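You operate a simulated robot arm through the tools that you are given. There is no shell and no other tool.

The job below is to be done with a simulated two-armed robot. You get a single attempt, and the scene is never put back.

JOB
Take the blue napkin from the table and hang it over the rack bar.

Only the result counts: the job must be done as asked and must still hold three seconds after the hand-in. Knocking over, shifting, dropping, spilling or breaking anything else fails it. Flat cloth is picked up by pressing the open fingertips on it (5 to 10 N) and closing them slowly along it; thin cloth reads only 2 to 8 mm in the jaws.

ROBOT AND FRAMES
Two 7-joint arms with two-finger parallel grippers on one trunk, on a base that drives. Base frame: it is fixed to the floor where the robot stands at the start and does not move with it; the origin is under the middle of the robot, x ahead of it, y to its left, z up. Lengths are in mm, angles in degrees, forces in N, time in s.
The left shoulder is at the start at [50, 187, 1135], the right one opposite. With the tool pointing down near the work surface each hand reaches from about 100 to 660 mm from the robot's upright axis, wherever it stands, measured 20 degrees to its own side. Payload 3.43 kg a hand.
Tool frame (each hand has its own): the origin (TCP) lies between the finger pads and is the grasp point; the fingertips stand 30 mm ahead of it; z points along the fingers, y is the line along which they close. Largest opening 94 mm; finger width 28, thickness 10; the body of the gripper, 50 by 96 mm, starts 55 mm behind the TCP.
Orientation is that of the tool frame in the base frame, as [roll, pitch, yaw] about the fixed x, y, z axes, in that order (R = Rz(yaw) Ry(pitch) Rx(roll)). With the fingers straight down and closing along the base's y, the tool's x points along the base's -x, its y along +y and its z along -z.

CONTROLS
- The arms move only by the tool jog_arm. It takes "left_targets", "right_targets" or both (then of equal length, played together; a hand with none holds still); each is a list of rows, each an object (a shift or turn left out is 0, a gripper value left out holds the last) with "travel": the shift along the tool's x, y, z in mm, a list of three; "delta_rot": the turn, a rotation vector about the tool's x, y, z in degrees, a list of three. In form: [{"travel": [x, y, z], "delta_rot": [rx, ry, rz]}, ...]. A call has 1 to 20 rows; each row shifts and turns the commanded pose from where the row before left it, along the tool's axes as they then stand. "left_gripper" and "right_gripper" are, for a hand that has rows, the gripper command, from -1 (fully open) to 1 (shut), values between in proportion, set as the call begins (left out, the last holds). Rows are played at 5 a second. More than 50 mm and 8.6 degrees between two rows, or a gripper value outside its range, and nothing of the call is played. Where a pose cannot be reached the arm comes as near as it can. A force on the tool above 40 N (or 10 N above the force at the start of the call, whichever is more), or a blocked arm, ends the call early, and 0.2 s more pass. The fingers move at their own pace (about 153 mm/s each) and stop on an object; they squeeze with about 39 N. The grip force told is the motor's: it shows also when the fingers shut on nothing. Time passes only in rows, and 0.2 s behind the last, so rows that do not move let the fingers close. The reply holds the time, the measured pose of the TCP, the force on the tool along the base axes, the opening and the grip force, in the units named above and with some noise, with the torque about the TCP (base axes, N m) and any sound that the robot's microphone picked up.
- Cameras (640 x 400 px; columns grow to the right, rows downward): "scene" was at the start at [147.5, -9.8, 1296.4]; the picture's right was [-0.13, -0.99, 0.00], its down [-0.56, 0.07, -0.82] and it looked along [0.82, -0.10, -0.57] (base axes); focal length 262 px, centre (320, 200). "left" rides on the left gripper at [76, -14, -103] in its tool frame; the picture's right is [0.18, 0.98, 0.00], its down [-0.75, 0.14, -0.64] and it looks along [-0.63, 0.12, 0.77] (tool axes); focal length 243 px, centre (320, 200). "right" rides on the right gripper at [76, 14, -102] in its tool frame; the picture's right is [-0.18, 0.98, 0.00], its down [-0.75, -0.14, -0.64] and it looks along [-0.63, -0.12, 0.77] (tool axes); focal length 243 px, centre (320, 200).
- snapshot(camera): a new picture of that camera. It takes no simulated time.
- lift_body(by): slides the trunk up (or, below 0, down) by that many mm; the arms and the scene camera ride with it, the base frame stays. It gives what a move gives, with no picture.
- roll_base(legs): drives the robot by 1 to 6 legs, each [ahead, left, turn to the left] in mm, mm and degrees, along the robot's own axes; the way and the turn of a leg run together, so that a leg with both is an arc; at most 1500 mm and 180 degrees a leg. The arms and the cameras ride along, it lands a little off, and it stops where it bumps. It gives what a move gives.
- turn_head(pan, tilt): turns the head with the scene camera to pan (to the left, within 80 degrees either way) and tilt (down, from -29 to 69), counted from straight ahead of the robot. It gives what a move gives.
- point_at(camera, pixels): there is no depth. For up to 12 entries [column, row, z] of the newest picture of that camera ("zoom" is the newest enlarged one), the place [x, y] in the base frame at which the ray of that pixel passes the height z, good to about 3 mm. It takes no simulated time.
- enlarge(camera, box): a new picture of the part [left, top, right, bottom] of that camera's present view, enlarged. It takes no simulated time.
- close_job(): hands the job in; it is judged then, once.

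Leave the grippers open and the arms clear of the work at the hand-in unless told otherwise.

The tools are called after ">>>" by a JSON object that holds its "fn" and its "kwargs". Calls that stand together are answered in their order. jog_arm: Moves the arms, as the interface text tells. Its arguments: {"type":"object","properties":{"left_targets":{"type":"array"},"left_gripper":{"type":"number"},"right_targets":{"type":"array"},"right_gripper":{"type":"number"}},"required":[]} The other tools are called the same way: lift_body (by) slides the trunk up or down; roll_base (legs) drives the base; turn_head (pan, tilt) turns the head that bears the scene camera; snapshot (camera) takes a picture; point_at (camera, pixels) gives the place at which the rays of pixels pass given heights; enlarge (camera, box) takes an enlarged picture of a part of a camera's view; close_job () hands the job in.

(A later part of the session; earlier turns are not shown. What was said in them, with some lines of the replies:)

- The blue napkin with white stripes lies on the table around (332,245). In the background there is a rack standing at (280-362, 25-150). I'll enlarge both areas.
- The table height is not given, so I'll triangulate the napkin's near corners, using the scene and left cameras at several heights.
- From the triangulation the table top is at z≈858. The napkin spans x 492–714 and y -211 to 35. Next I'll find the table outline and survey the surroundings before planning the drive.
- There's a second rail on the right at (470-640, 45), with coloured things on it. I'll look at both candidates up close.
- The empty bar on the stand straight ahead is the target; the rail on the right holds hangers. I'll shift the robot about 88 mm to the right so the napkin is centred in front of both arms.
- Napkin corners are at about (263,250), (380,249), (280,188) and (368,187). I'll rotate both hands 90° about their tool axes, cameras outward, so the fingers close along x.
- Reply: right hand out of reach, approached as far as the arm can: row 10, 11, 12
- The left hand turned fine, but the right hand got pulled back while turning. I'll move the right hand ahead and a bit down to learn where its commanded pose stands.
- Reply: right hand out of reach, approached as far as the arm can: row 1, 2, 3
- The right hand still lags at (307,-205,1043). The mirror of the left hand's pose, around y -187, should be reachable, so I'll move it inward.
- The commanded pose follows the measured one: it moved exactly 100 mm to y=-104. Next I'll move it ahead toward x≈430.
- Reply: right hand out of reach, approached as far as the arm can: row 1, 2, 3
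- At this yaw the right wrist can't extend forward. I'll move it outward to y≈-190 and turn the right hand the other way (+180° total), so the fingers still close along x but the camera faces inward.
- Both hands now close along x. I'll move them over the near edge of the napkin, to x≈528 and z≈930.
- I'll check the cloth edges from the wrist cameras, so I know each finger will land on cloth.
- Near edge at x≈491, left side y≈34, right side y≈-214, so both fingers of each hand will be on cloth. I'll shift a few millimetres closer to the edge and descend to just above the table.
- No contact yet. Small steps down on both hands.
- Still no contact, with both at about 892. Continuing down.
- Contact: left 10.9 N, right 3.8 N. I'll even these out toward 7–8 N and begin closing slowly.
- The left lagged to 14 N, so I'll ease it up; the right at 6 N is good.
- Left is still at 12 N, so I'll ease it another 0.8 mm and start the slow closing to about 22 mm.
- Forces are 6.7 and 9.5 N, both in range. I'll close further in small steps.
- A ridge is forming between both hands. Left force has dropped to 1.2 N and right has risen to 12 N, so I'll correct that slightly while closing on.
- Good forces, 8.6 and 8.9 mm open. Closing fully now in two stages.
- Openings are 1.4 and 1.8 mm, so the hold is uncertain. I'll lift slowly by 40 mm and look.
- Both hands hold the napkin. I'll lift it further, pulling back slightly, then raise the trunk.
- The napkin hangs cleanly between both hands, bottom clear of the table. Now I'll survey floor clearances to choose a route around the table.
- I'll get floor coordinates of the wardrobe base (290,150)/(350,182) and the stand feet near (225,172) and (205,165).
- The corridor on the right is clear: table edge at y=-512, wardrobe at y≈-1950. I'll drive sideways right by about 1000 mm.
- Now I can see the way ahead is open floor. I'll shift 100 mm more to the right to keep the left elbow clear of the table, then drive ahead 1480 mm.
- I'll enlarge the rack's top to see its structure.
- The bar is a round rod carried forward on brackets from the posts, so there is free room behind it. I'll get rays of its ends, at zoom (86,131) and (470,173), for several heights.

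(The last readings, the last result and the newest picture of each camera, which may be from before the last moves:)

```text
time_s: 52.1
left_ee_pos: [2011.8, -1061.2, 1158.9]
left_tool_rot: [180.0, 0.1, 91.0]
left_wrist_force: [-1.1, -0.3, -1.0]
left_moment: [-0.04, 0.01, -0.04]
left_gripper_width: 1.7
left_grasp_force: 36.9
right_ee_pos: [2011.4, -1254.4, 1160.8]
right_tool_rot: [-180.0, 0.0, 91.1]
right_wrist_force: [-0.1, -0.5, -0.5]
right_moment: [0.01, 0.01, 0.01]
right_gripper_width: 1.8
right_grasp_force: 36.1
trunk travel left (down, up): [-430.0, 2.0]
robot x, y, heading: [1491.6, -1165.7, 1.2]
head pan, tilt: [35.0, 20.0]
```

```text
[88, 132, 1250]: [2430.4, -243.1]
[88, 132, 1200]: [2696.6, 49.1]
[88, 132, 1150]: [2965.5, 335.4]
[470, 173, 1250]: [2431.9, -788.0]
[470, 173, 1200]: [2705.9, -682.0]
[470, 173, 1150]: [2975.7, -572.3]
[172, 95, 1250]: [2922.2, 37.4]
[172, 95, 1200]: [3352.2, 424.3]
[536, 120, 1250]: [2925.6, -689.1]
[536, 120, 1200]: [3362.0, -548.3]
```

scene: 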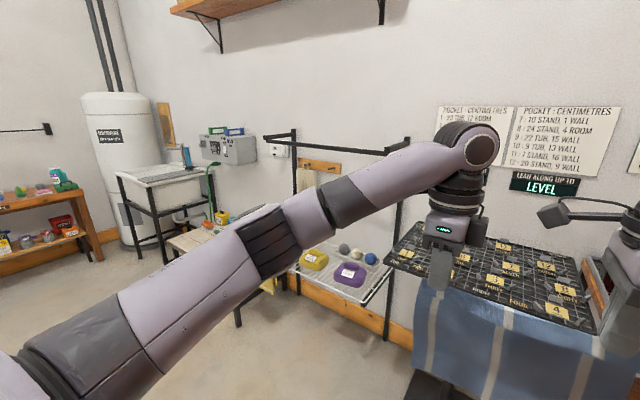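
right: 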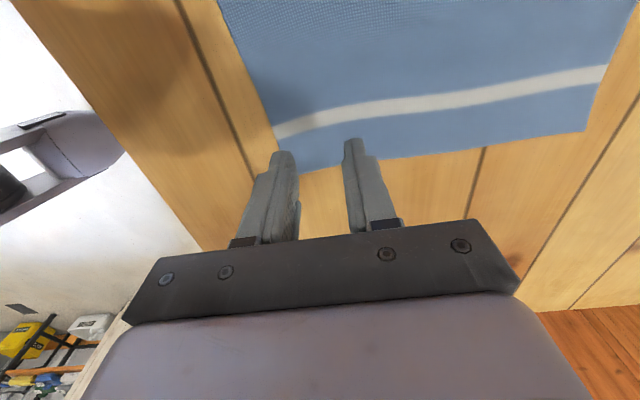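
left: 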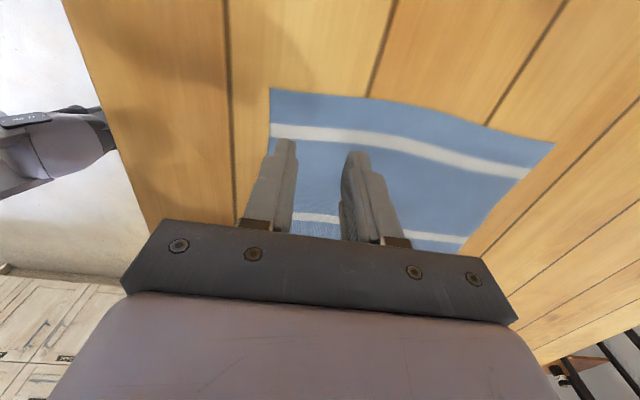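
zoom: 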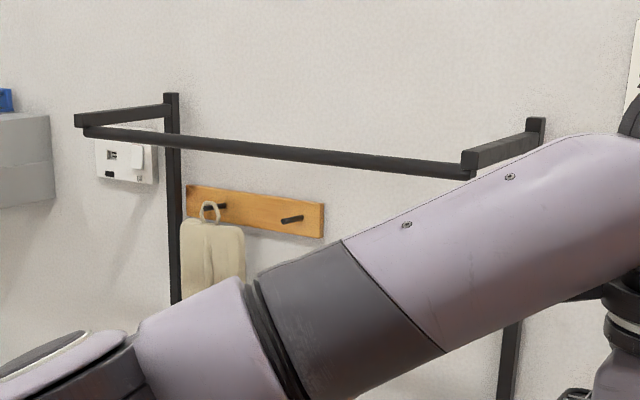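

By triangulation the bar is at x≈2655, z≈1203, running from y≈15 to y≈-700. I'll move ahead 130 mm so the base clears the table behind it, then drive left to about y=-400, straightening the heading.

>>> {"fn": "roll_base", "kwargs": {"legs": [[130, 0, -1.2], [0, 766, 0]]}}

>>> {"fn": "turn_head", "kwargs": {"pan": 0, "tilt": 20}}

>>> {"fn": "snapshot", "kwargs": {"camera": "scene"}}

```text
time_s: 60.1
left_ee_pos: [2152.4, -314.4, 1158.4]
left_tool_rot: [179.9, 0.0, 88.8]
left_wrist_force: [0.7, -1.1, 0.9]
left_moment: [0.0, -0.04, 0.01]
left_gripper_width: 1.9
left_grasp_force: 36.4
right_ee_pos: [2146.3, -509.6, 1161.7]
right_tool_rot: [180.0, -0.2, 88.9]
right_wrist_force: [-0.1, 0.0, -0.6]
right_moment: [-0.01, -0.04, 0.01]
right_gripper_width: 1.9
right_grasp_force: 36.4
trunk travel left (down, up): [-430.0, 2.0]
robot x, y, heading: [1629.6, -398.7, -1.0]
head pan, tilt: [35.0, 20.0]
```

```text
time_s: 61.1
left_ee_pos: [2152.2, -315.2, 1159.9]
left_tool_rot: [-180.0, 0.0, 88.9]
left_wrist_force: [-0.6, -0.6, 0.1]
left_moment: [-0.06, -0.02, -0.01]
left_gripper_width: 1.6
left_grasp_force: 36.6
right_ee_pos: [2143.8, -509.2, 1162.2]
right_tool_rot: [-180.0, -0.1, 88.9]
right_wrist_force: [-0.2, 0.4, -0.2]
right_moment: [0.02, 0.03, 0.03]
right_gripper_width: 1.7
right_grasp_force: 36.6
trunk travel left (down, up): [-430.0, 2.0]
robot x, y, heading: [1627.1, -401.7, -1.1]
head pan, tilt: [0.0, 20.0]
```

```text
taken
```

scene: 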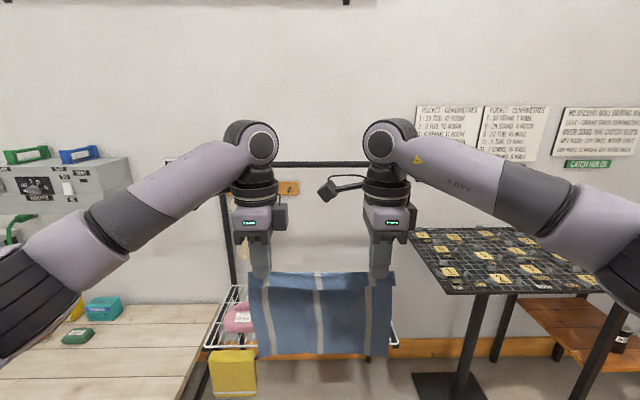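

The bar runs behind the hands at row ≈163. I'll raise the hands about 100 mm to test reach in free space before approaching, and straighten the heading by 1.1°.

>>> {"fn": "roll_base", "kwargs": {"legs": [[0, 0, 1.1]]}}

>>> {"fn": "jog_arm", "kwargs": {"left_targets": [{"travel": [0, 0, -20]}, {"travel": [0, 0, -20]}, {"travel": [0, 0, -20]}, {"travel": [0, 0, -20]}, {"travel": [0, 0, -20]}, {"travel": [0, 0, -10]}], "right_targets": [{"travel": [0, 0, -20]}, {"travel": [0, 0, -20]}, {"travel": [0, 0, -20]}, {"travel": [0, 0, -20]}, {"travel": [0, 0, -20]}, {"travel": [0, 0, -10]}]}}

>>> {"fn": "snapshot", "kwargs": {"camera": "scene"}}

>>> {"fn": "enlarge", "kwargs": {"camera": "scene", "box": [160, 120, 480, 320]}}

```text
time_s: 61.9
left_ee_pos: [2150.6, -303.9, 1159.3]
left_tool_rot: [-180.0, -0.1, 90.0]
left_wrist_force: [0.0, 0.0, 0.2]
left_moment: [0.02, 0.01, -0.03]
left_gripper_width: 1.4
left_grasp_force: 36.5
right_ee_pos: [2147.3, -498.7, 1161.6]
right_tool_rot: [180.0, -0.1, 90.1]
right_wrist_force: [0.5, 0.7, 0.8]
right_moment: [-0.02, 0.06, -0.02]
right_gripper_width: 1.7
right_grasp_force: 36.7
trunk travel left (down, up): [-430.0, 2.0]
robot x, y, heading: [1626.5, -403.9, 0.1]
head pan, tilt: [0.0, 20.0]
```

```text
time_s: 63.3
left_ee_pos: [2151.7, -304.6, 1270.4]
left_tool_rot: [-179.9, 0.1, 89.9]
left_wrist_force: [0.0, -1.0, -0.3]
left_moment: [-0.04, 0.02, 0.01]
left_gripper_width: 1.9
left_grasp_force: 36.8
right_ee_pos: [2147.9, -499.9, 1271.0]
right_tool_rot: [-180.0, 0.0, 90.1]
right_wrist_force: [-0.6, 1.5, -0.4]
right_moment: [-0.01, 0.01, -0.01]
right_gripper_width: 1.5
right_grasp_force: 36.6
trunk travel left (down, up): [-430.0, 2.0]
robot x, y, heading: [1624.2, -403.0, -0.0]
head pan, tilt: [0.0, 20.0]
```

```text
taken
```

scene: 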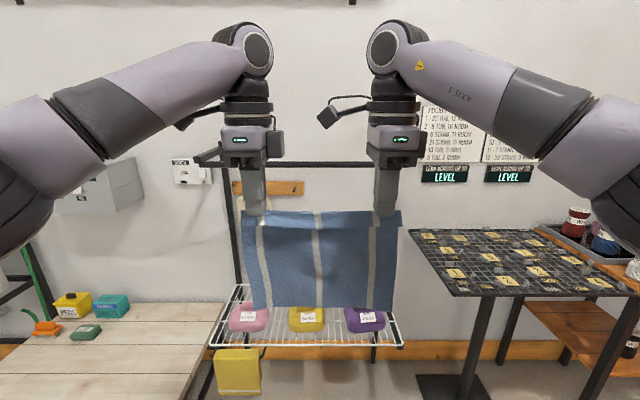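

```text
2.00 times, centred on (320, 220) of scene
```

zoom: 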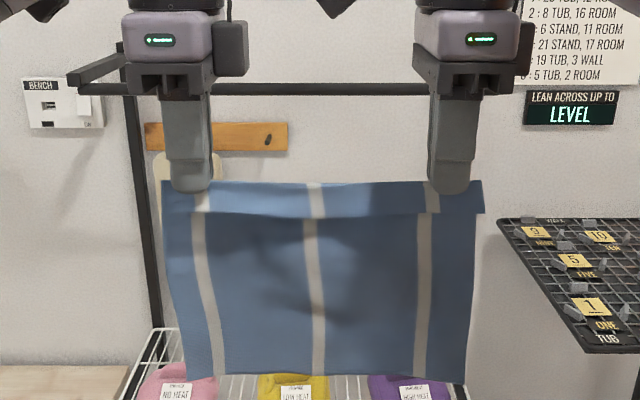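

Reach is fine at z=1270. I'll measure the bar (zoom (320,88)) and the shelf front edge at several heights.

>>> {"fn": "point_at", "kwargs": {"camera": "zoom", "pixels": [[320, 82, 1203], [320, 94, 1203], [320, 88, 1180], [320, 88, 1230], [76, 78, 1215]]}}

>>> {"fn": "point_at", "kwargs": {"camera": "scene", "pixels": [[300, 346, 600], [300, 346, 700], [300, 346, 800], [420, 230, 900], [455, 295, 900]]}}

```text
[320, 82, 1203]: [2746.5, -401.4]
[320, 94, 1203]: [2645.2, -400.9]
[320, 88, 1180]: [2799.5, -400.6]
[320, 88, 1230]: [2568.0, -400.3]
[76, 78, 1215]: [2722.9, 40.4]
```

```text
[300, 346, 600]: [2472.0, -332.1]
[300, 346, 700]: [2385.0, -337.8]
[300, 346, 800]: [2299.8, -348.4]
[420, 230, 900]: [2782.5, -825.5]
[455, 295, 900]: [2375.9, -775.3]
```

The shelf with soaps reaches forward to about x≈2510 at z≈550, so the base should stay at x≤~2100. I'll test the longer reach here in free space by extending both hands 85 mm ahead.

>>> {"fn": "jog_arm", "kwargs": {"left_targets": [{"travel": [0, 17, 0]}, {"travel": [0, 17, 0]}, {"travel": [0, 17, 0]}, {"travel": [0, 17, 0]}, {"travel": [0, 14, 0]}], "right_targets": [{"travel": [0, 17, 0]}, {"travel": [0, 17, 0]}, {"travel": [0, 17, 0]}, {"travel": [0, 17, 0]}, {"travel": [0, 17, 0]}]}}

```text
time_s: 64.5
left_ee_pos: [2187.1, -301.7, 1267.6]
left_tool_rot: [-180.0, 0.3, 89.7]
left_wrist_force: [0.0, -15.1, -0.6]
left_moment: [-0.45, -0.03, 0.01]
left_gripper_width: 1.6
left_grasp_force: 36.7
left hand out of reach, approached as far as the arm can: row 3, 4, 5
right_ee_pos: [2192.1, -504.3, 1264.9]
right_tool_rot: [179.9, -0.2, 90.5]
right_wrist_force: [-0.8, 14.6, 0.5]
right_moment: [0.47, 0.02, -0.01]
right_gripper_width: 2.0
right_grasp_force: 36.6
right hand out of reach, approached as far as the arm can: row 3, 4, 5
trunk travel left (down, up): [-430.0, 2.0]
robot x, y, heading: [1627.7, -400.3, 0.1]
head pan, tilt: [0.0, 20.0]
```

The reach limit is about 560 mm, and the hands spread apart slightly (15 N tension in the cloth). I'll pull back to x≈2155 and restore the 195 mm spacing.

>>> {"fn": "jog_arm", "kwargs": {"left_targets": [{"travel": [-4, -10, 0]}, {"travel": [0, -12, 0]}, {"travel": [0, -10, 0]}], "right_targets": [{"travel": [4, -13, -2]}, {"travel": [0, -13, 0]}, {"travel": [0, -11, 0]}]}}

```text
time_s: 65.3
left_ee_pos: [2155.2, -303.8, 1267.7]
left_tool_rot: [-180.0, 0.0, 90.1]
left_wrist_force: [0.6, -6.6, 0.6]
left_moment: [-0.2, -0.04, -0.03]
left_gripper_width: 1.9
left_grasp_force: 36.2
right_ee_pos: [2155.8, -501.6, 1266.5]
right_tool_rot: [-179.9, 0.0, 90.0]
right_wrist_force: [0.6, 6.2, -0.3]
right_moment: [0.17, 0.0, 0.0]
right_gripper_width: 1.5
right_grasp_force: 36.6
trunk travel left (down, up): [-430.0, 2.0]
robot x, y, heading: [1628.9, -399.9, 0.1]
head pan, tilt: [0.0, 20.0]
```

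I'll relax the tension a bit more and tilt both hands 32° forward (fingers ahead and down), which gains reach so the base can stay clear of the shelf.

>>> {"fn": "jog_arm", "kwargs": {"left_targets": [{"travel": [-1.5, 0, 0], "delta_rot": [-8, 0, 0]}, {"delta_rot": [-8, 0, 0]}, {"delta_rot": [-8, 0, 0]}, {"delta_rot": [-8, 0, 0]}, {"travel": [0, 0, 0]}], "right_targets": [{"travel": [1.5, 0, 0], "delta_rot": [-8, 0, 0]}, {"delta_rot": [-8, 0, 0]}, {"delta_rot": [-8, 0, 0]}, {"delta_rot": [-8, 0, 0]}, {"travel": [0, 0, 0]}]}}

>>> {"fn": "snapshot", "kwargs": {"camera": "scene"}}

>>> {"fn": "snapshot", "kwargs": {"camera": "left"}}

```text
time_s: 66.5
left_ee_pos: [2155.6, -305.5, 1267.3]
left_tool_rot: [147.9, -0.1, 90.1]
left_wrist_force: [0.8, -2.0, -0.2]
left_moment: [-0.04, 0.0, -0.06]
left_gripper_width: 1.7
left_grasp_force: 36.6
right_ee_pos: [2156.7, -501.2, 1266.7]
right_tool_rot: [147.9, -0.1, 90.0]
right_wrist_force: [0.9, 1.5, 0.1]
right_moment: [0.03, 0.03, -0.01]
right_gripper_width: 1.7
right_grasp_force: 36.2
trunk travel left (down, up): [-430.0, 2.0]
robot x, y, heading: [1625.7, -402.3, -0.1]
head pan, tilt: [0.0, 20.0]
```

```text
taken
```

scene: 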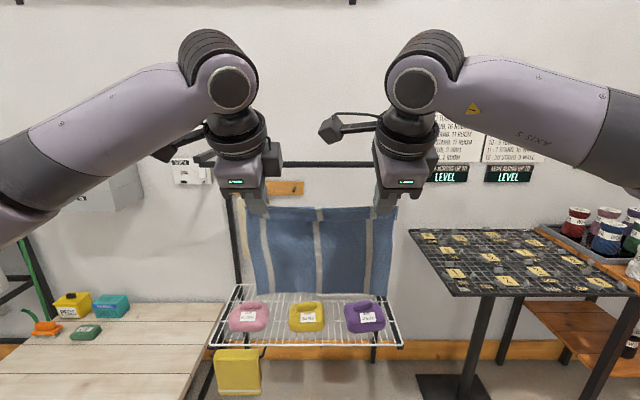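

```text
taken
```

left: 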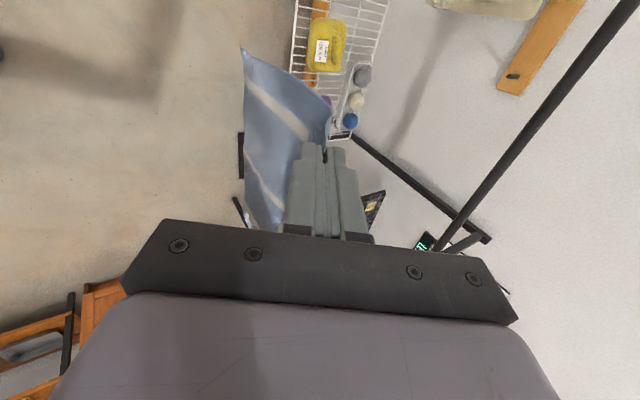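

Tilt worked, and forces are small. Now I'll test extending 80 mm ahead with this tilt.

>>> {"fn": "jog_arm", "kwargs": {"left_targets": [{"travel": [0, 17, 10.6]}, {"travel": [0, 17, 10.6]}, {"travel": [0, 17, 10.6]}, {"travel": [0, 17, 10.6]}], "right_targets": [{"travel": [0, 17, 10.6]}, {"travel": [0, 17, 10.6]}, {"travel": [0, 17, 10.6]}, {"travel": [0, 17, 10.6]}]}}

```text
time_s: 67.5
left_ee_pos: [2235.8, -304.1, 1267.8]
left_tool_rot: [148.1, -0.1, 89.9]
left_wrist_force: [0.5, -0.8, 0.2]
left_moment: [0.03, 0.03, 0.02]
left_gripper_width: 1.8
left_grasp_force: 36.7
right_ee_pos: [2236.9, -497.6, 1266.8]
right_tool_rot: [148.0, 0.0, 90.1]
right_wrist_force: [-0.2, -0.5, -0.5]
right_moment: [0.01, 0.03, 0.05]
right_gripper_width: 1.7
right_grasp_force: 36.3
trunk travel left (down, up): [-430.0, 2.0]
robot x, y, heading: [1629.0, -401.9, -0.1]
head pan, tilt: [0.0, 20.0]
```

608 mm reach works with the tilt. I'll drive ahead 320 mm, which leaves the sheet about 100 mm short of the bar, then re-measure.

>>> {"fn": "roll_base", "kwargs": {"legs": [[320, 0, 0]]}}

>>> {"fn": "snapshot", "kwargs": {"camera": "scene"}}

>>> {"fn": "snapshot", "kwargs": {"camera": "left"}}

>>> {"fn": "snapshot", "kwargs": {"camera": "right"}}

```text
time_s: 69.6
left_ee_pos: [2557.1, -300.3, 1266.4]
left_tool_rot: [148.1, -0.1, 90.5]
left_wrist_force: [0.5, -0.7, -0.4]
left_moment: [0.0, 0.02, -0.02]
left_gripper_width: 1.8
left_grasp_force: 36.1
right_ee_pos: [2558.2, -493.6, 1266.6]
right_tool_rot: [148.0, -0.1, 90.4]
right_wrist_force: [-0.1, 0.8, 0.0]
right_moment: [0.04, 0.06, -0.02]
right_gripper_width: 1.7
right_grasp_force: 36.3
trunk travel left (down, up): [-430.0, 2.0]
robot x, y, heading: [1949.8, -402.7, 0.4]
head pan, tilt: [0.0, 20.0]
```

```text
taken
```

scene: 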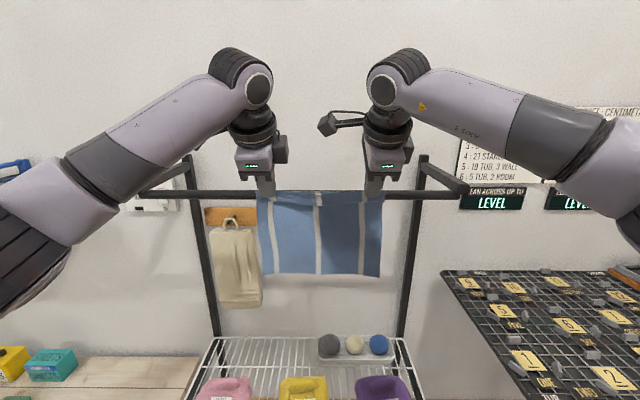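

```text
taken
```

left: 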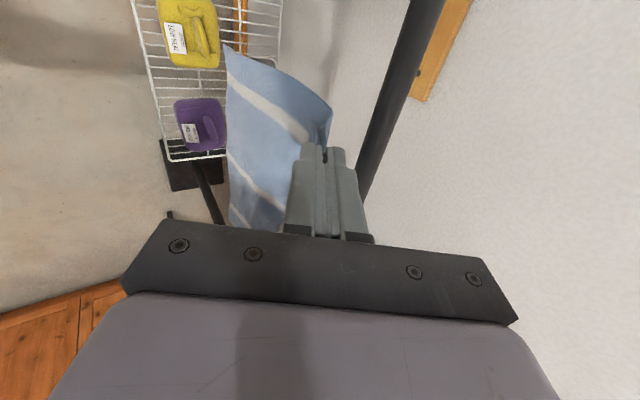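

```text
taken
```

right: 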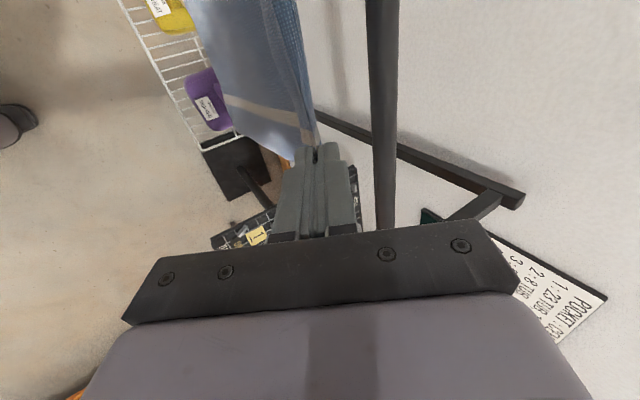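

I'll triangulate the bar from all three cameras: scene (235,194), left (402,90), right (381,120).

>>> {"fn": "enlarge", "kwargs": {"camera": "scene", "box": [130, 150, 290, 250]}}

>>> {"fn": "point_at", "kwargs": {"camera": "left", "pixels": [[404, 80, 1190], [404, 80, 1210], [404, 80, 1230], [364, 198, 1190], [364, 198, 1230]]}}

>>> {"fn": "point_at", "kwargs": {"camera": "right", "pixels": [[381, 120, 1190], [381, 120, 1210], [381, 120, 1230], [383, 60, 1190], [383, 60, 1230]]}}

>>> {"fn": "point_at", "kwargs": {"camera": "scene", "pixels": [[235, 190, 1210], [235, 198, 1210], [235, 194, 1190], [235, 194, 1210], [235, 194, 1230]]}}

```text
4.00 times, centred on (210, 200) of scene
```

zoom: 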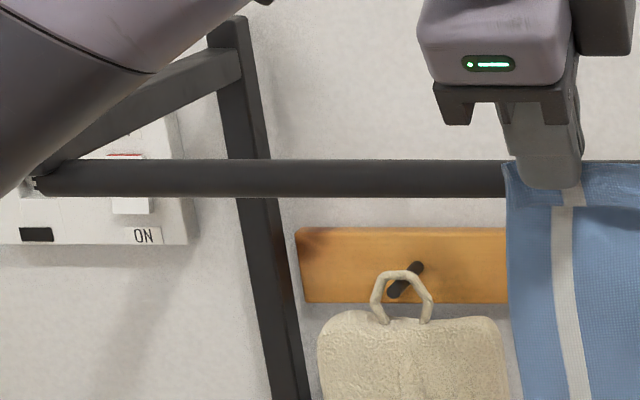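

```text
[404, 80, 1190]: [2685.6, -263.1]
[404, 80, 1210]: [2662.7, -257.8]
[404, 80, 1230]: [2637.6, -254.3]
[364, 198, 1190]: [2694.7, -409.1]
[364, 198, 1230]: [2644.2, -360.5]
```

```text
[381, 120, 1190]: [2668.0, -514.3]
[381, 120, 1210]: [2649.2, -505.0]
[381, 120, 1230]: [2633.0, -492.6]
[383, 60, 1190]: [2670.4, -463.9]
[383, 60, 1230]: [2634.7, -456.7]
```

```text
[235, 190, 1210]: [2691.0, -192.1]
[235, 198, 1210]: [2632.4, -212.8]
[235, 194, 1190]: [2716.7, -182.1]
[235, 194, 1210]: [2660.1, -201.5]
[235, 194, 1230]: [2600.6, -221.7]
```

The three views agree: bar centre x≈2655, z≈1210, about 21 mm thick. Before driving in, I'll look down to check the shelf front edge against the base.

>>> {"fn": "turn_head", "kwargs": {"pan": 0, "tilt": 62}}

>>> {"fn": "snapshot", "kwargs": {"camera": "scene"}}

```text
time_s: 70.7
left_ee_pos: [2554.3, -298.9, 1267.1]
left_tool_rot: [148.0, 0.0, 90.5]
left_wrist_force: [-0.9, 0.1, 0.2]
left_moment: [-0.02, 0.0, 0.01]
left_gripper_width: 1.8
left_grasp_force: 36.6
right_ee_pos: [2559.1, -493.3, 1266.6]
right_tool_rot: [148.1, -0.2, 90.4]
right_wrist_force: [-0.6, 0.5, -0.3]
right_moment: [0.03, 0.02, -0.01]
right_gripper_width: 1.6
right_grasp_force: 36.6
trunk travel left (down, up): [-430.0, 2.0]
robot x, y, heading: [1947.3, -400.4, 0.5]
head pan, tilt: [0.0, 62.0]
```

```text
taken
```

scene: 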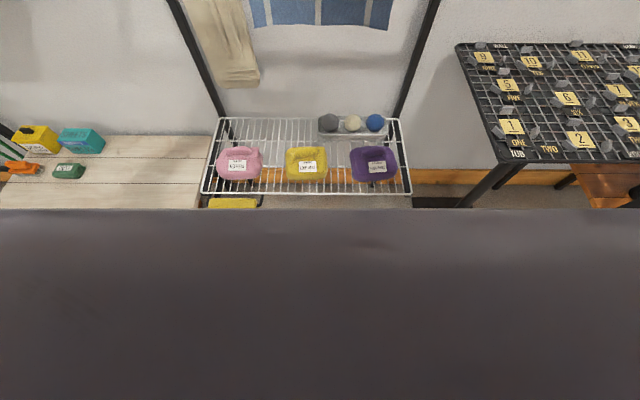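

>>> {"fn": "point_at", "kwargs": {"camera": "scene", "pixels": [[300, 194, 500], [300, 194, 550], [300, 194, 600], [300, 194, 700], [300, 208, 0], [300, 208, 500], [210, 200, 450], [500, 165, 880]]}}

```text
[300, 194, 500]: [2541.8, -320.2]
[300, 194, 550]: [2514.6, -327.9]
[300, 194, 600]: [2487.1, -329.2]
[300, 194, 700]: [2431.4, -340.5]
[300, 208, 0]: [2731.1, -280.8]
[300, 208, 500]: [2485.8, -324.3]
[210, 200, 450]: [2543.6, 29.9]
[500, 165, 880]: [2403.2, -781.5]
```

The shelf front is at x≈2515, z≈550. With the base stopping at x≈2085 there are about 430 mm, more than the base had to the table edge at the start. I'll check the right elbow against the grid stand.

>>> {"fn": "turn_head", "kwargs": {"pan": -55, "tilt": 30}}

>>> {"fn": "snapshot", "kwargs": {"camera": "scene"}}

>>> {"fn": "turn_head", "kwargs": {"pan": 0, "tilt": 25}}

```text
time_s: 71.9
left_ee_pos: [2554.4, -300.6, 1267.8]
left_tool_rot: [148.1, 0.1, 90.3]
left_wrist_force: [-0.4, -0.5, 0.4]
left_moment: [0.01, 0.04, 0.0]
left_gripper_width: 1.7
left_grasp_force: 36.9
right_ee_pos: [2557.8, -494.6, 1265.4]
right_tool_rot: [148.0, -0.1, 90.3]
right_wrist_force: [0.7, 0.2, 0.5]
right_moment: [0.03, 0.04, -0.04]
right_gripper_width: 1.8
right_grasp_force: 36.9
trunk travel left (down, up): [-430.0, 2.0]
robot x, y, heading: [1949.8, -400.6, 0.4]
head pan, tilt: [-55.0, 30.0]
```

```text
taken
```

scene: 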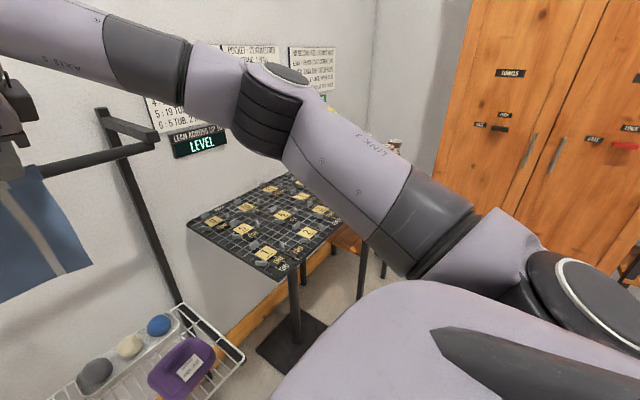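

```text
time_s: 73.2
left_ee_pos: [2556.5, -299.6, 1267.5]
left_tool_rot: [148.1, 0.0, 90.4]
left_wrist_force: [-0.9, -0.3, 0.3]
left_moment: [-0.01, 0.01, 0.0]
left_gripper_width: 1.4
left_grasp_force: 36.4
right_ee_pos: [2558.5, -492.9, 1267.5]
right_tool_rot: [148.0, 0.0, 90.3]
right_wrist_force: [0.3, 0.3, 0.4]
right_moment: [0.01, 0.03, 0.01]
right_gripper_width: 1.6
right_grasp_force: 36.3
trunk travel left (down, up): [-430.0, 2.0]
robot x, y, heading: [1942.9, -398.7, 0.3]
head pan, tilt: [0.0, 25.0]
```

The elbow is well above the stand. I'll back the hands off slightly and raise them 12 mm for clearance over the bar.

>>> {"fn": "jog_arm", "kwargs": {"left_targets": [{"travel": [0, -3.2, -9]}, {"travel": [0, -3.2, -9]}], "right_targets": [{"travel": [0, -3.2, -9]}, {"travel": [0, -3.2, -9]}]}}

>>> {"fn": "roll_base", "kwargs": {"legs": [[120, 0, -0.3]]}}

>>> {"fn": "snapshot", "kwargs": {"camera": "scene"}}

>>> {"fn": "snapshot", "kwargs": {"camera": "left"}}

>>> {"fn": "snapshot", "kwargs": {"camera": "right"}}

```text
time_s: 73.8
left_ee_pos: [2540.3, -299.3, 1278.8]
left_tool_rot: [148.0, 0.0, 90.5]
left_wrist_force: [-0.3, -0.4, 0.3]
left_moment: [0.02, 0.06, 0.0]
left_gripper_width: 1.7
left_grasp_force: 36.5
right_ee_pos: [2543.0, -494.6, 1279.5]
right_tool_rot: [147.9, -0.2, 90.4]
right_wrist_force: [-0.4, 0.5, 0.3]
right_moment: [0.04, 0.01, 0.04]
right_gripper_width: 1.4
right_grasp_force: 36.1
trunk travel left (down, up): [-430.0, 2.0]
robot x, y, heading: [1948.7, -399.5, 0.6]
head pan, tilt: [0.0, 25.0]
```

```text
time_s: 75.0
left_ee_pos: [2661.5, -300.7, 1279.4]
left_tool_rot: [148.1, 0.0, 90.4]
left_wrist_force: [0.0, 0.0, 0.4]
left_moment: [0.02, 0.04, -0.02]
left_gripper_width: 1.6
left_grasp_force: 36.9
right_ee_pos: [2664.3, -494.7, 1278.6]
right_tool_rot: [148.0, -0.1, 90.3]
right_wrist_force: [0.1, 1.0, 0.2]
right_moment: [0.01, 0.03, 0.0]
right_gripper_width: 1.5
right_grasp_force: 35.8
trunk travel left (down, up): [-430.0, 2.0]
robot x, y, heading: [2068.8, -399.3, 0.3]
head pan, tilt: [0.0, 25.0]
```

```text
taken
```

scene: 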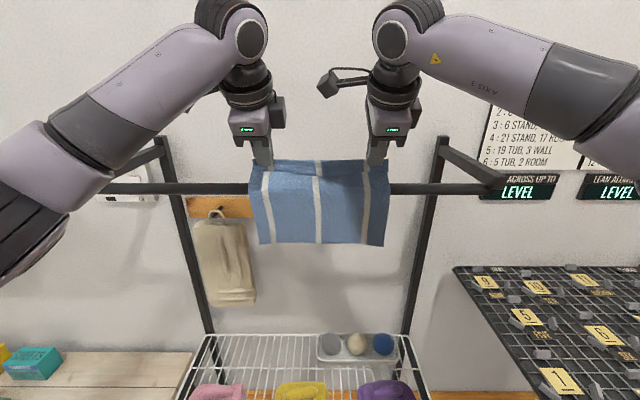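

```text
taken
```

left: 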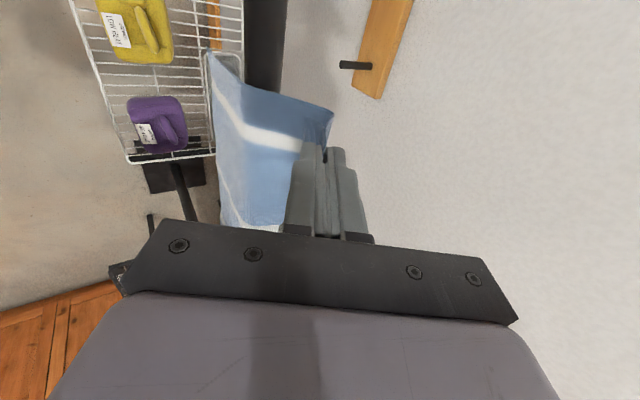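

```text
taken
```

right: 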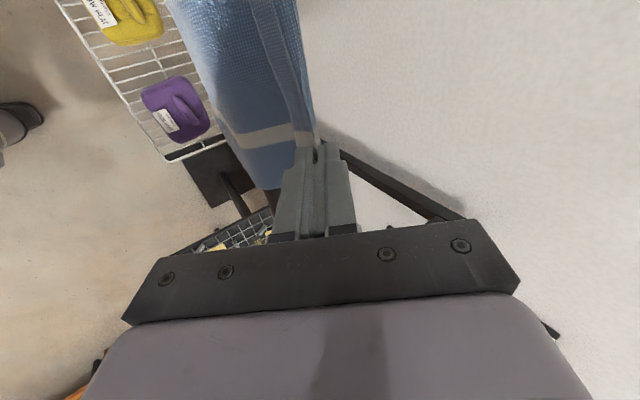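

The sheet is already bending over the bar, with the tips about 24 mm beyond its axis and 30 mm above its top. Next I'll extend ahead and gently down, to about 58 mm behind and just below the bar top.

>>> {"fn": "jog_arm", "kwargs": {"left_targets": [{"travel": [0, 8.5, 5.3]}, {"travel": [0, 8.5, 5.3]}, {"travel": [0, -0.8, 12.8]}, {"travel": [0, -0.8, 12.8]}], "right_targets": [{"travel": [0, 8.5, 5.3]}, {"travel": [0, 7, 4]}, {"travel": [0, -0.8, 12.8]}, {"travel": [0, -0.8, 12.8]}]}}

>>> {"fn": "snapshot", "kwargs": {"camera": "scene"}}

```text
time_s: 76.0
left_ee_pos: [2694.4, -301.2, 1256.8]
left_tool_rot: [147.9, 0.0, 90.3]
left_wrist_force: [0.0, 0.6, -0.6]
left_moment: [-0.02, 0.03, -0.01]
left_gripper_width: 1.8
left_grasp_force: 36.3
right_ee_pos: [2694.8, -493.6, 1255.1]
right_tool_rot: [147.9, 0.1, 90.3]
right_wrist_force: [-0.1, 0.6, 0.1]
right_moment: [-0.01, 0.03, 0.04]
right_gripper_width: 1.8
right_grasp_force: 36.4
trunk travel left (down, up): [-430.0, 2.0]
robot x, y, heading: [2066.7, -399.4, 0.1]
head pan, tilt: [0.0, 25.0]
```

```text
taken
```

scene: 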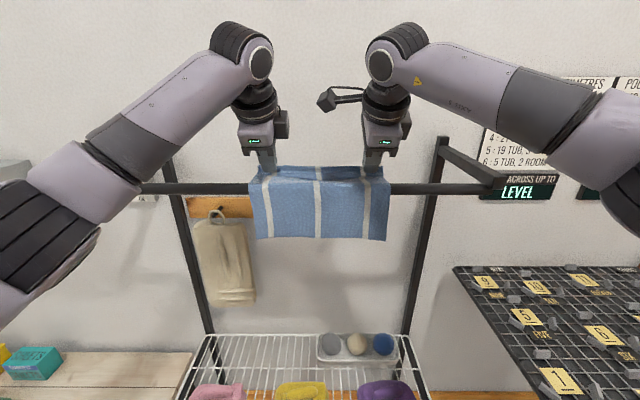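

The sheet is now draped over the bar with the tail on the near side. I'll lower another 25 mm behind the bar.

>>> {"fn": "jog_arm", "kwargs": {"left_targets": [{"travel": [0, -3.3, 5.3]}, {"travel": [0, -3.3, 5.3]}, {"travel": [0, -3.3, 5.3]}, {"travel": [0, -3.3, 5.3]}], "right_targets": [{"travel": [0, -3.3, 5.3]}, {"travel": [0, -3.3, 5.3]}, {"travel": [0, -3.3, 5.3]}, {"travel": [0, -3.3, 5.3]}]}}

>>> {"fn": "snapshot", "kwargs": {"camera": "left"}}

>>> {"fn": "snapshot", "kwargs": {"camera": "right"}}

>>> {"fn": "enlarge", "kwargs": {"camera": "scene", "box": [220, 140, 420, 265]}}

```text
time_s: 77.0
left_ee_pos: [2693.4, -299.5, 1232.0]
left_tool_rot: [148.0, 0.1, 90.3]
left_wrist_force: [0.0, -1.1, 0.2]
left_moment: [0.02, 0.0, -0.01]
left_gripper_width: 1.7
left_grasp_force: 37.2
right_ee_pos: [2692.6, -492.3, 1232.3]
right_tool_rot: [148.1, -0.2, 90.3]
right_wrist_force: [0.1, -0.4, -0.3]
right_moment: [-0.01, 0.04, 0.0]
right_gripper_width: 1.7
right_grasp_force: 36.7
trunk travel left (down, up): [-430.0, 2.0]
robot x, y, heading: [2063.5, -400.7, 0.5]
head pan, tilt: [0.0, 25.0]
```

```text
taken
```

left: 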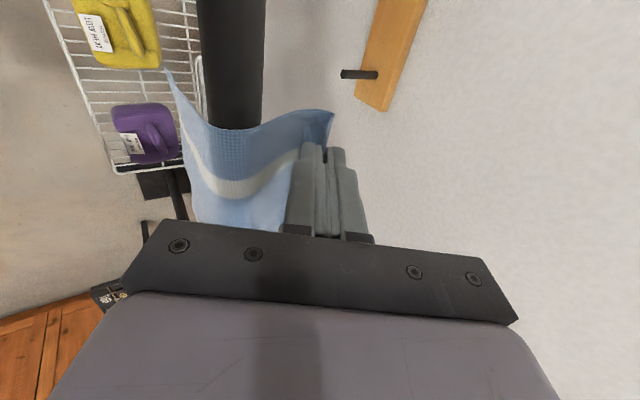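

```text
taken
```

right: 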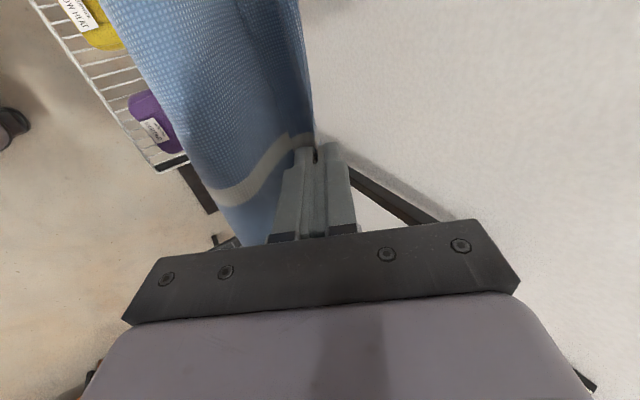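

```text
3.20 times, centred on (320, 202) of scene
```

zoom: 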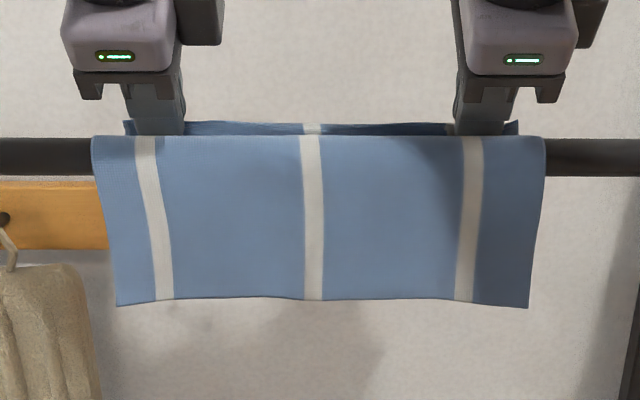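

The napkin lies over the bar, with about 100 mm on the near side and the rest held behind. I'll open the fingers gently in stages.

>>> {"fn": "jog_arm", "kwargs": {"left_targets": [{"travel": [0, 0, 0]}, {"travel": [0, 0, 0]}], "right_targets": [{"travel": [0, 0, 0]}, {"travel": [0, 0, 0]}], "left_gripper": 0.75, "right_gripper": 0.75}}

>>> {"fn": "jog_arm", "kwargs": {"left_targets": [{"travel": [0, 0, 0]}, {"travel": [0, 0, 0]}, {"travel": [0, 0, 0]}], "right_targets": [{"travel": [0, 0, 0]}, {"travel": [0, 0, 0]}, {"travel": [0, 0, 0]}], "left_gripper": 0.45, "right_gripper": 0.45}}

>>> {"fn": "snapshot", "kwargs": {"camera": "left"}}

>>> {"fn": "snapshot", "kwargs": {"camera": "right"}}

>>> {"fn": "enlarge", "kwargs": {"camera": "scene", "box": [220, 140, 420, 265]}}

```text
time_s: 77.6
left_ee_pos: [2693.7, -299.3, 1231.9]
left_tool_rot: [148.1, 0.0, 90.3]
left_wrist_force: [0.2, -0.2, -1.2]
left_moment: [-0.01, 0.02, 0.0]
left_gripper_width: 11.9
left_grasp_force: 0.0
right_ee_pos: [2693.2, -494.5, 1230.0]
right_tool_rot: [148.0, -0.1, 90.3]
right_wrist_force: [-0.2, 0.1, -0.5]
right_moment: [-0.01, -0.02, 0.0]
right_gripper_width: 11.9
right_grasp_force: 0.0
trunk travel left (down, up): [-430.0, 2.0]
robot x, y, heading: [2066.9, -400.5, 0.4]
head pan, tilt: [0.0, 25.0]
```

```text
time_s: 78.4
left_ee_pos: [2693.2, -299.0, 1230.9]
left_tool_rot: [148.0, 0.0, 90.3]
left_wrist_force: [0.0, 0.2, -0.1]
left_moment: [-0.01, -0.01, -0.01]
left_gripper_width: 25.8
left_grasp_force: 0.0
right_ee_pos: [2692.9, -494.4, 1230.2]
right_tool_rot: [148.0, 0.0, 90.3]
right_wrist_force: [-0.5, -0.1, 0.3]
right_moment: [-0.04, 0.0, -0.02]
right_gripper_width: 26.3
right_grasp_force: 0.0
trunk travel left (down, up): [-430.0, 2.0]
robot x, y, heading: [2065.5, -397.0, 0.3]
head pan, tilt: [0.0, 25.0]
```

```text
taken
```

left: 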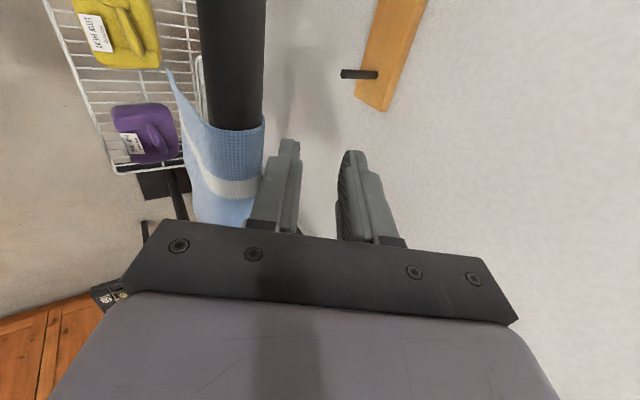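

```text
taken
```

right: 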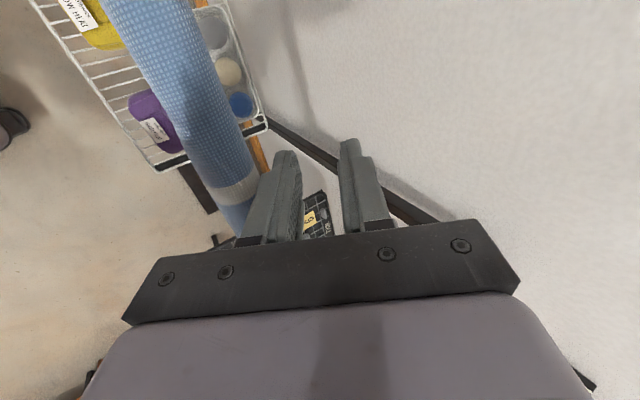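

```text
3.20 times, centred on (320, 202) of scene
```

zoom: 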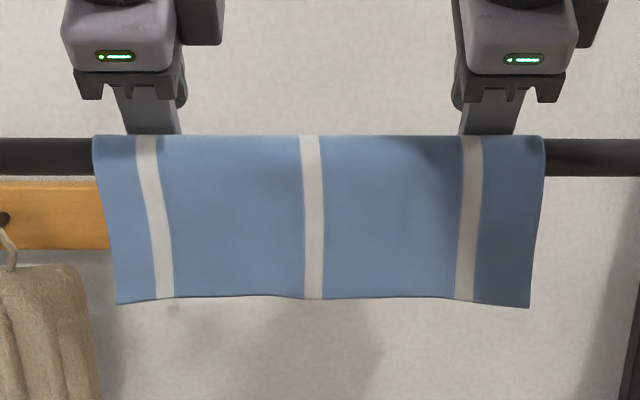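

Released: the napkin hangs over the bar on both sides. I'll withdraw the hands upward first, then back along the fingers.

>>> {"fn": "jog_arm", "kwargs": {"left_targets": [{"travel": [0, 5.3, -8.5]}, {"travel": [0, 5.3, -8.5]}, {"travel": [0, 4, -10]}, {"travel": [0, 0, -15]}, {"travel": [0, 0, -15]}, {"travel": [0, 0, -20]}], "right_targets": [{"travel": [0, 5.3, -8.5]}, {"travel": [0, 5.3, -8.5]}, {"travel": [0, 4, -10]}, {"travel": [0, 0, -15]}, {"travel": [0, 0, -15]}, {"travel": [0, 0, -20]}]}}

>>> {"fn": "snapshot", "kwargs": {"camera": "scene"}}

>>> {"fn": "snapshot", "kwargs": {"camera": "left"}}

```text
time_s: 79.8
left_ee_pos: [2664.8, -299.7, 1306.7]
left_tool_rot: [147.9, 0.0, 90.4]
left_wrist_force: [-0.7, 0.5, 0.3]
left_moment: [-0.01, -0.06, 0.0]
left_gripper_width: 26.0
left_grasp_force: 0.1
right_ee_pos: [2663.6, -494.3, 1305.7]
right_tool_rot: [147.9, 0.1, 90.3]
right_wrist_force: [0.8, -0.6, 0.7]
right_moment: [-0.01, -0.02, 0.0]
right_gripper_width: 25.9
right_grasp_force: 0.1
trunk travel left (down, up): [-430.0, 2.0]
robot x, y, heading: [2069.1, -395.5, 0.1]
head pan, tilt: [0.0, 25.0]
```

```text
taken
```

scene: 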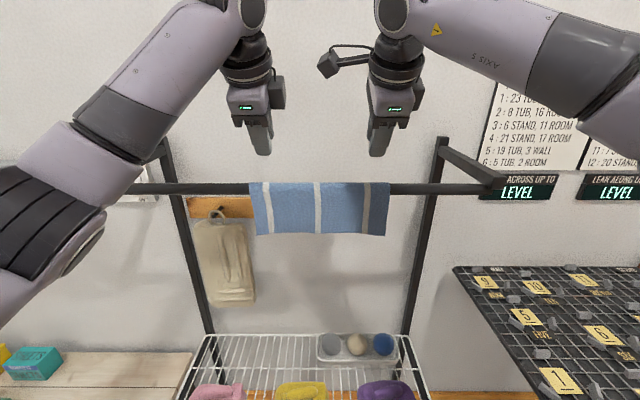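

```text
taken
```

left: 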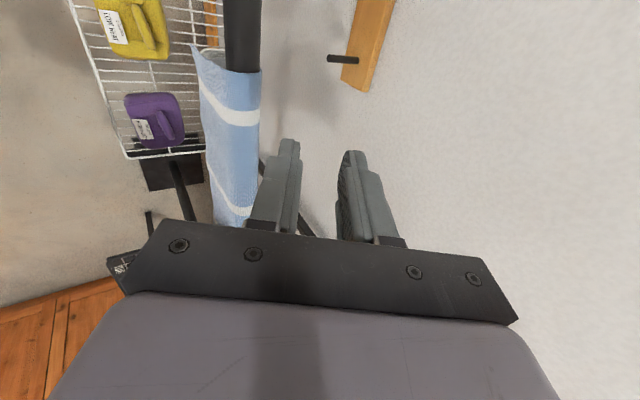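

The hands are now well above the bar (tips z≈1280) and the napkin stays put. I'll back the base off 400 mm.

>>> {"fn": "roll_base", "kwargs": {"legs": [[-400, 0, 0]]}}

>>> {"fn": "jog_arm", "kwargs": {"left_targets": [{"travel": [0, 0, 0]}, {"travel": [0, 0, 0]}, {"travel": [0, 0, 0]}, {"travel": [0, 0, 0]}, {"travel": [0, 0, 0]}], "right_targets": [{"travel": [0, 0, 0]}, {"travel": [0, 0, 0]}, {"travel": [0, 0, 0]}, {"travel": [0, 0, 0]}, {"travel": [0, 0, 0]}], "left_gripper": -1, "right_gripper": -1}}

>>> {"fn": "snapshot", "kwargs": {"camera": "scene"}}

>>> {"fn": "enlarge", "kwargs": {"camera": "scene", "box": [220, 100, 420, 225]}}

```text
time_s: 82.3
left_ee_pos: [2259.8, -301.6, 1305.9]
left_tool_rot: [148.1, 0.0, 90.5]
left_wrist_force: [-1.3, 0.1, -0.2]
left_moment: [0.01, -0.04, 0.01]
left_gripper_width: 26.0
left_grasp_force: 0.0
right_ee_pos: [2259.3, -495.2, 1305.5]
right_tool_rot: [147.8, -0.2, 90.4]
right_wrist_force: [0.0, 0.8, -0.4]
right_moment: [0.02, -0.04, 0.0]
right_gripper_width: 26.0
right_grasp_force: 0.0
trunk travel left (down, up): [-430.0, 2.0]
robot x, y, heading: [1660.0, -399.9, 0.5]
head pan, tilt: [0.0, 25.0]
```

```text
time_s: 83.5
left_ee_pos: [2260.8, -301.0, 1304.8]
left_tool_rot: [148.0, 0.0, 90.5]
left_wrist_force: [0.2, 0.0, 0.1]
left_moment: [-0.01, 0.02, 0.0]
left_gripper_width: 94.2
left_grasp_force: 0.0
right_ee_pos: [2258.7, -495.5, 1304.0]
right_tool_rot: [148.0, -0.2, 90.5]
right_wrist_force: [0.1, -0.2, 1.1]
right_moment: [0.0, 0.0, 0.03]
right_gripper_width: 94.1
right_grasp_force: 0.1
trunk travel left (down, up): [-430.0, 2.0]
robot x, y, heading: [1662.0, -405.4, 0.8]
head pan, tilt: [0.0, 25.0]
```

```text
taken
```

scene: 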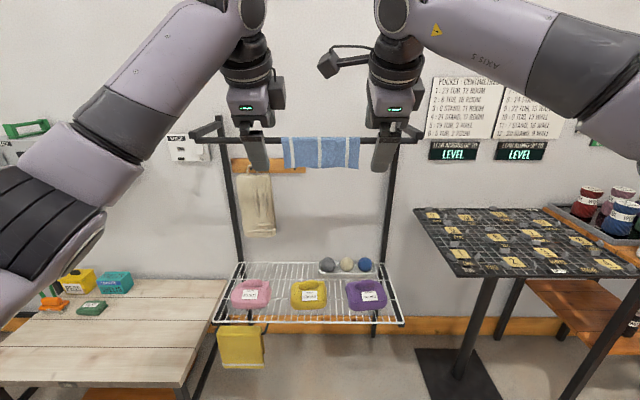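

```text
3.20 times, centred on (320, 162) of scene
```

zoom: 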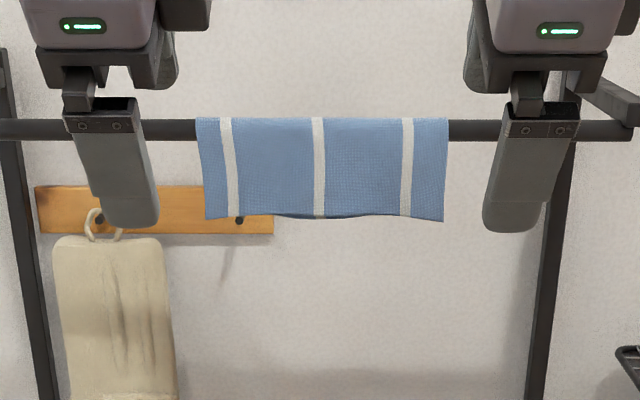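

The napkin hangs steadily over the bar with cloth on both sides. The soaps, towel and cloths are undisturbed, the grippers are open and the arms are clear. Handing in.

>>> {"fn": "close_job", "kwargs": {}}

```text
The job is handed in.
```

The blue napkin is hanging over the rack bar, with about 100 mm on the near side and slightly more behind it. It held still while I backed the robot away.

In the last pictures before the hand-in, the soaps, the beige towel, the yellow cloth and the grid stand beside the rack looked undisturbed. Both grippers were open and the arms were clear of the rack. The hand-in was accepted, but it returned no verdict.
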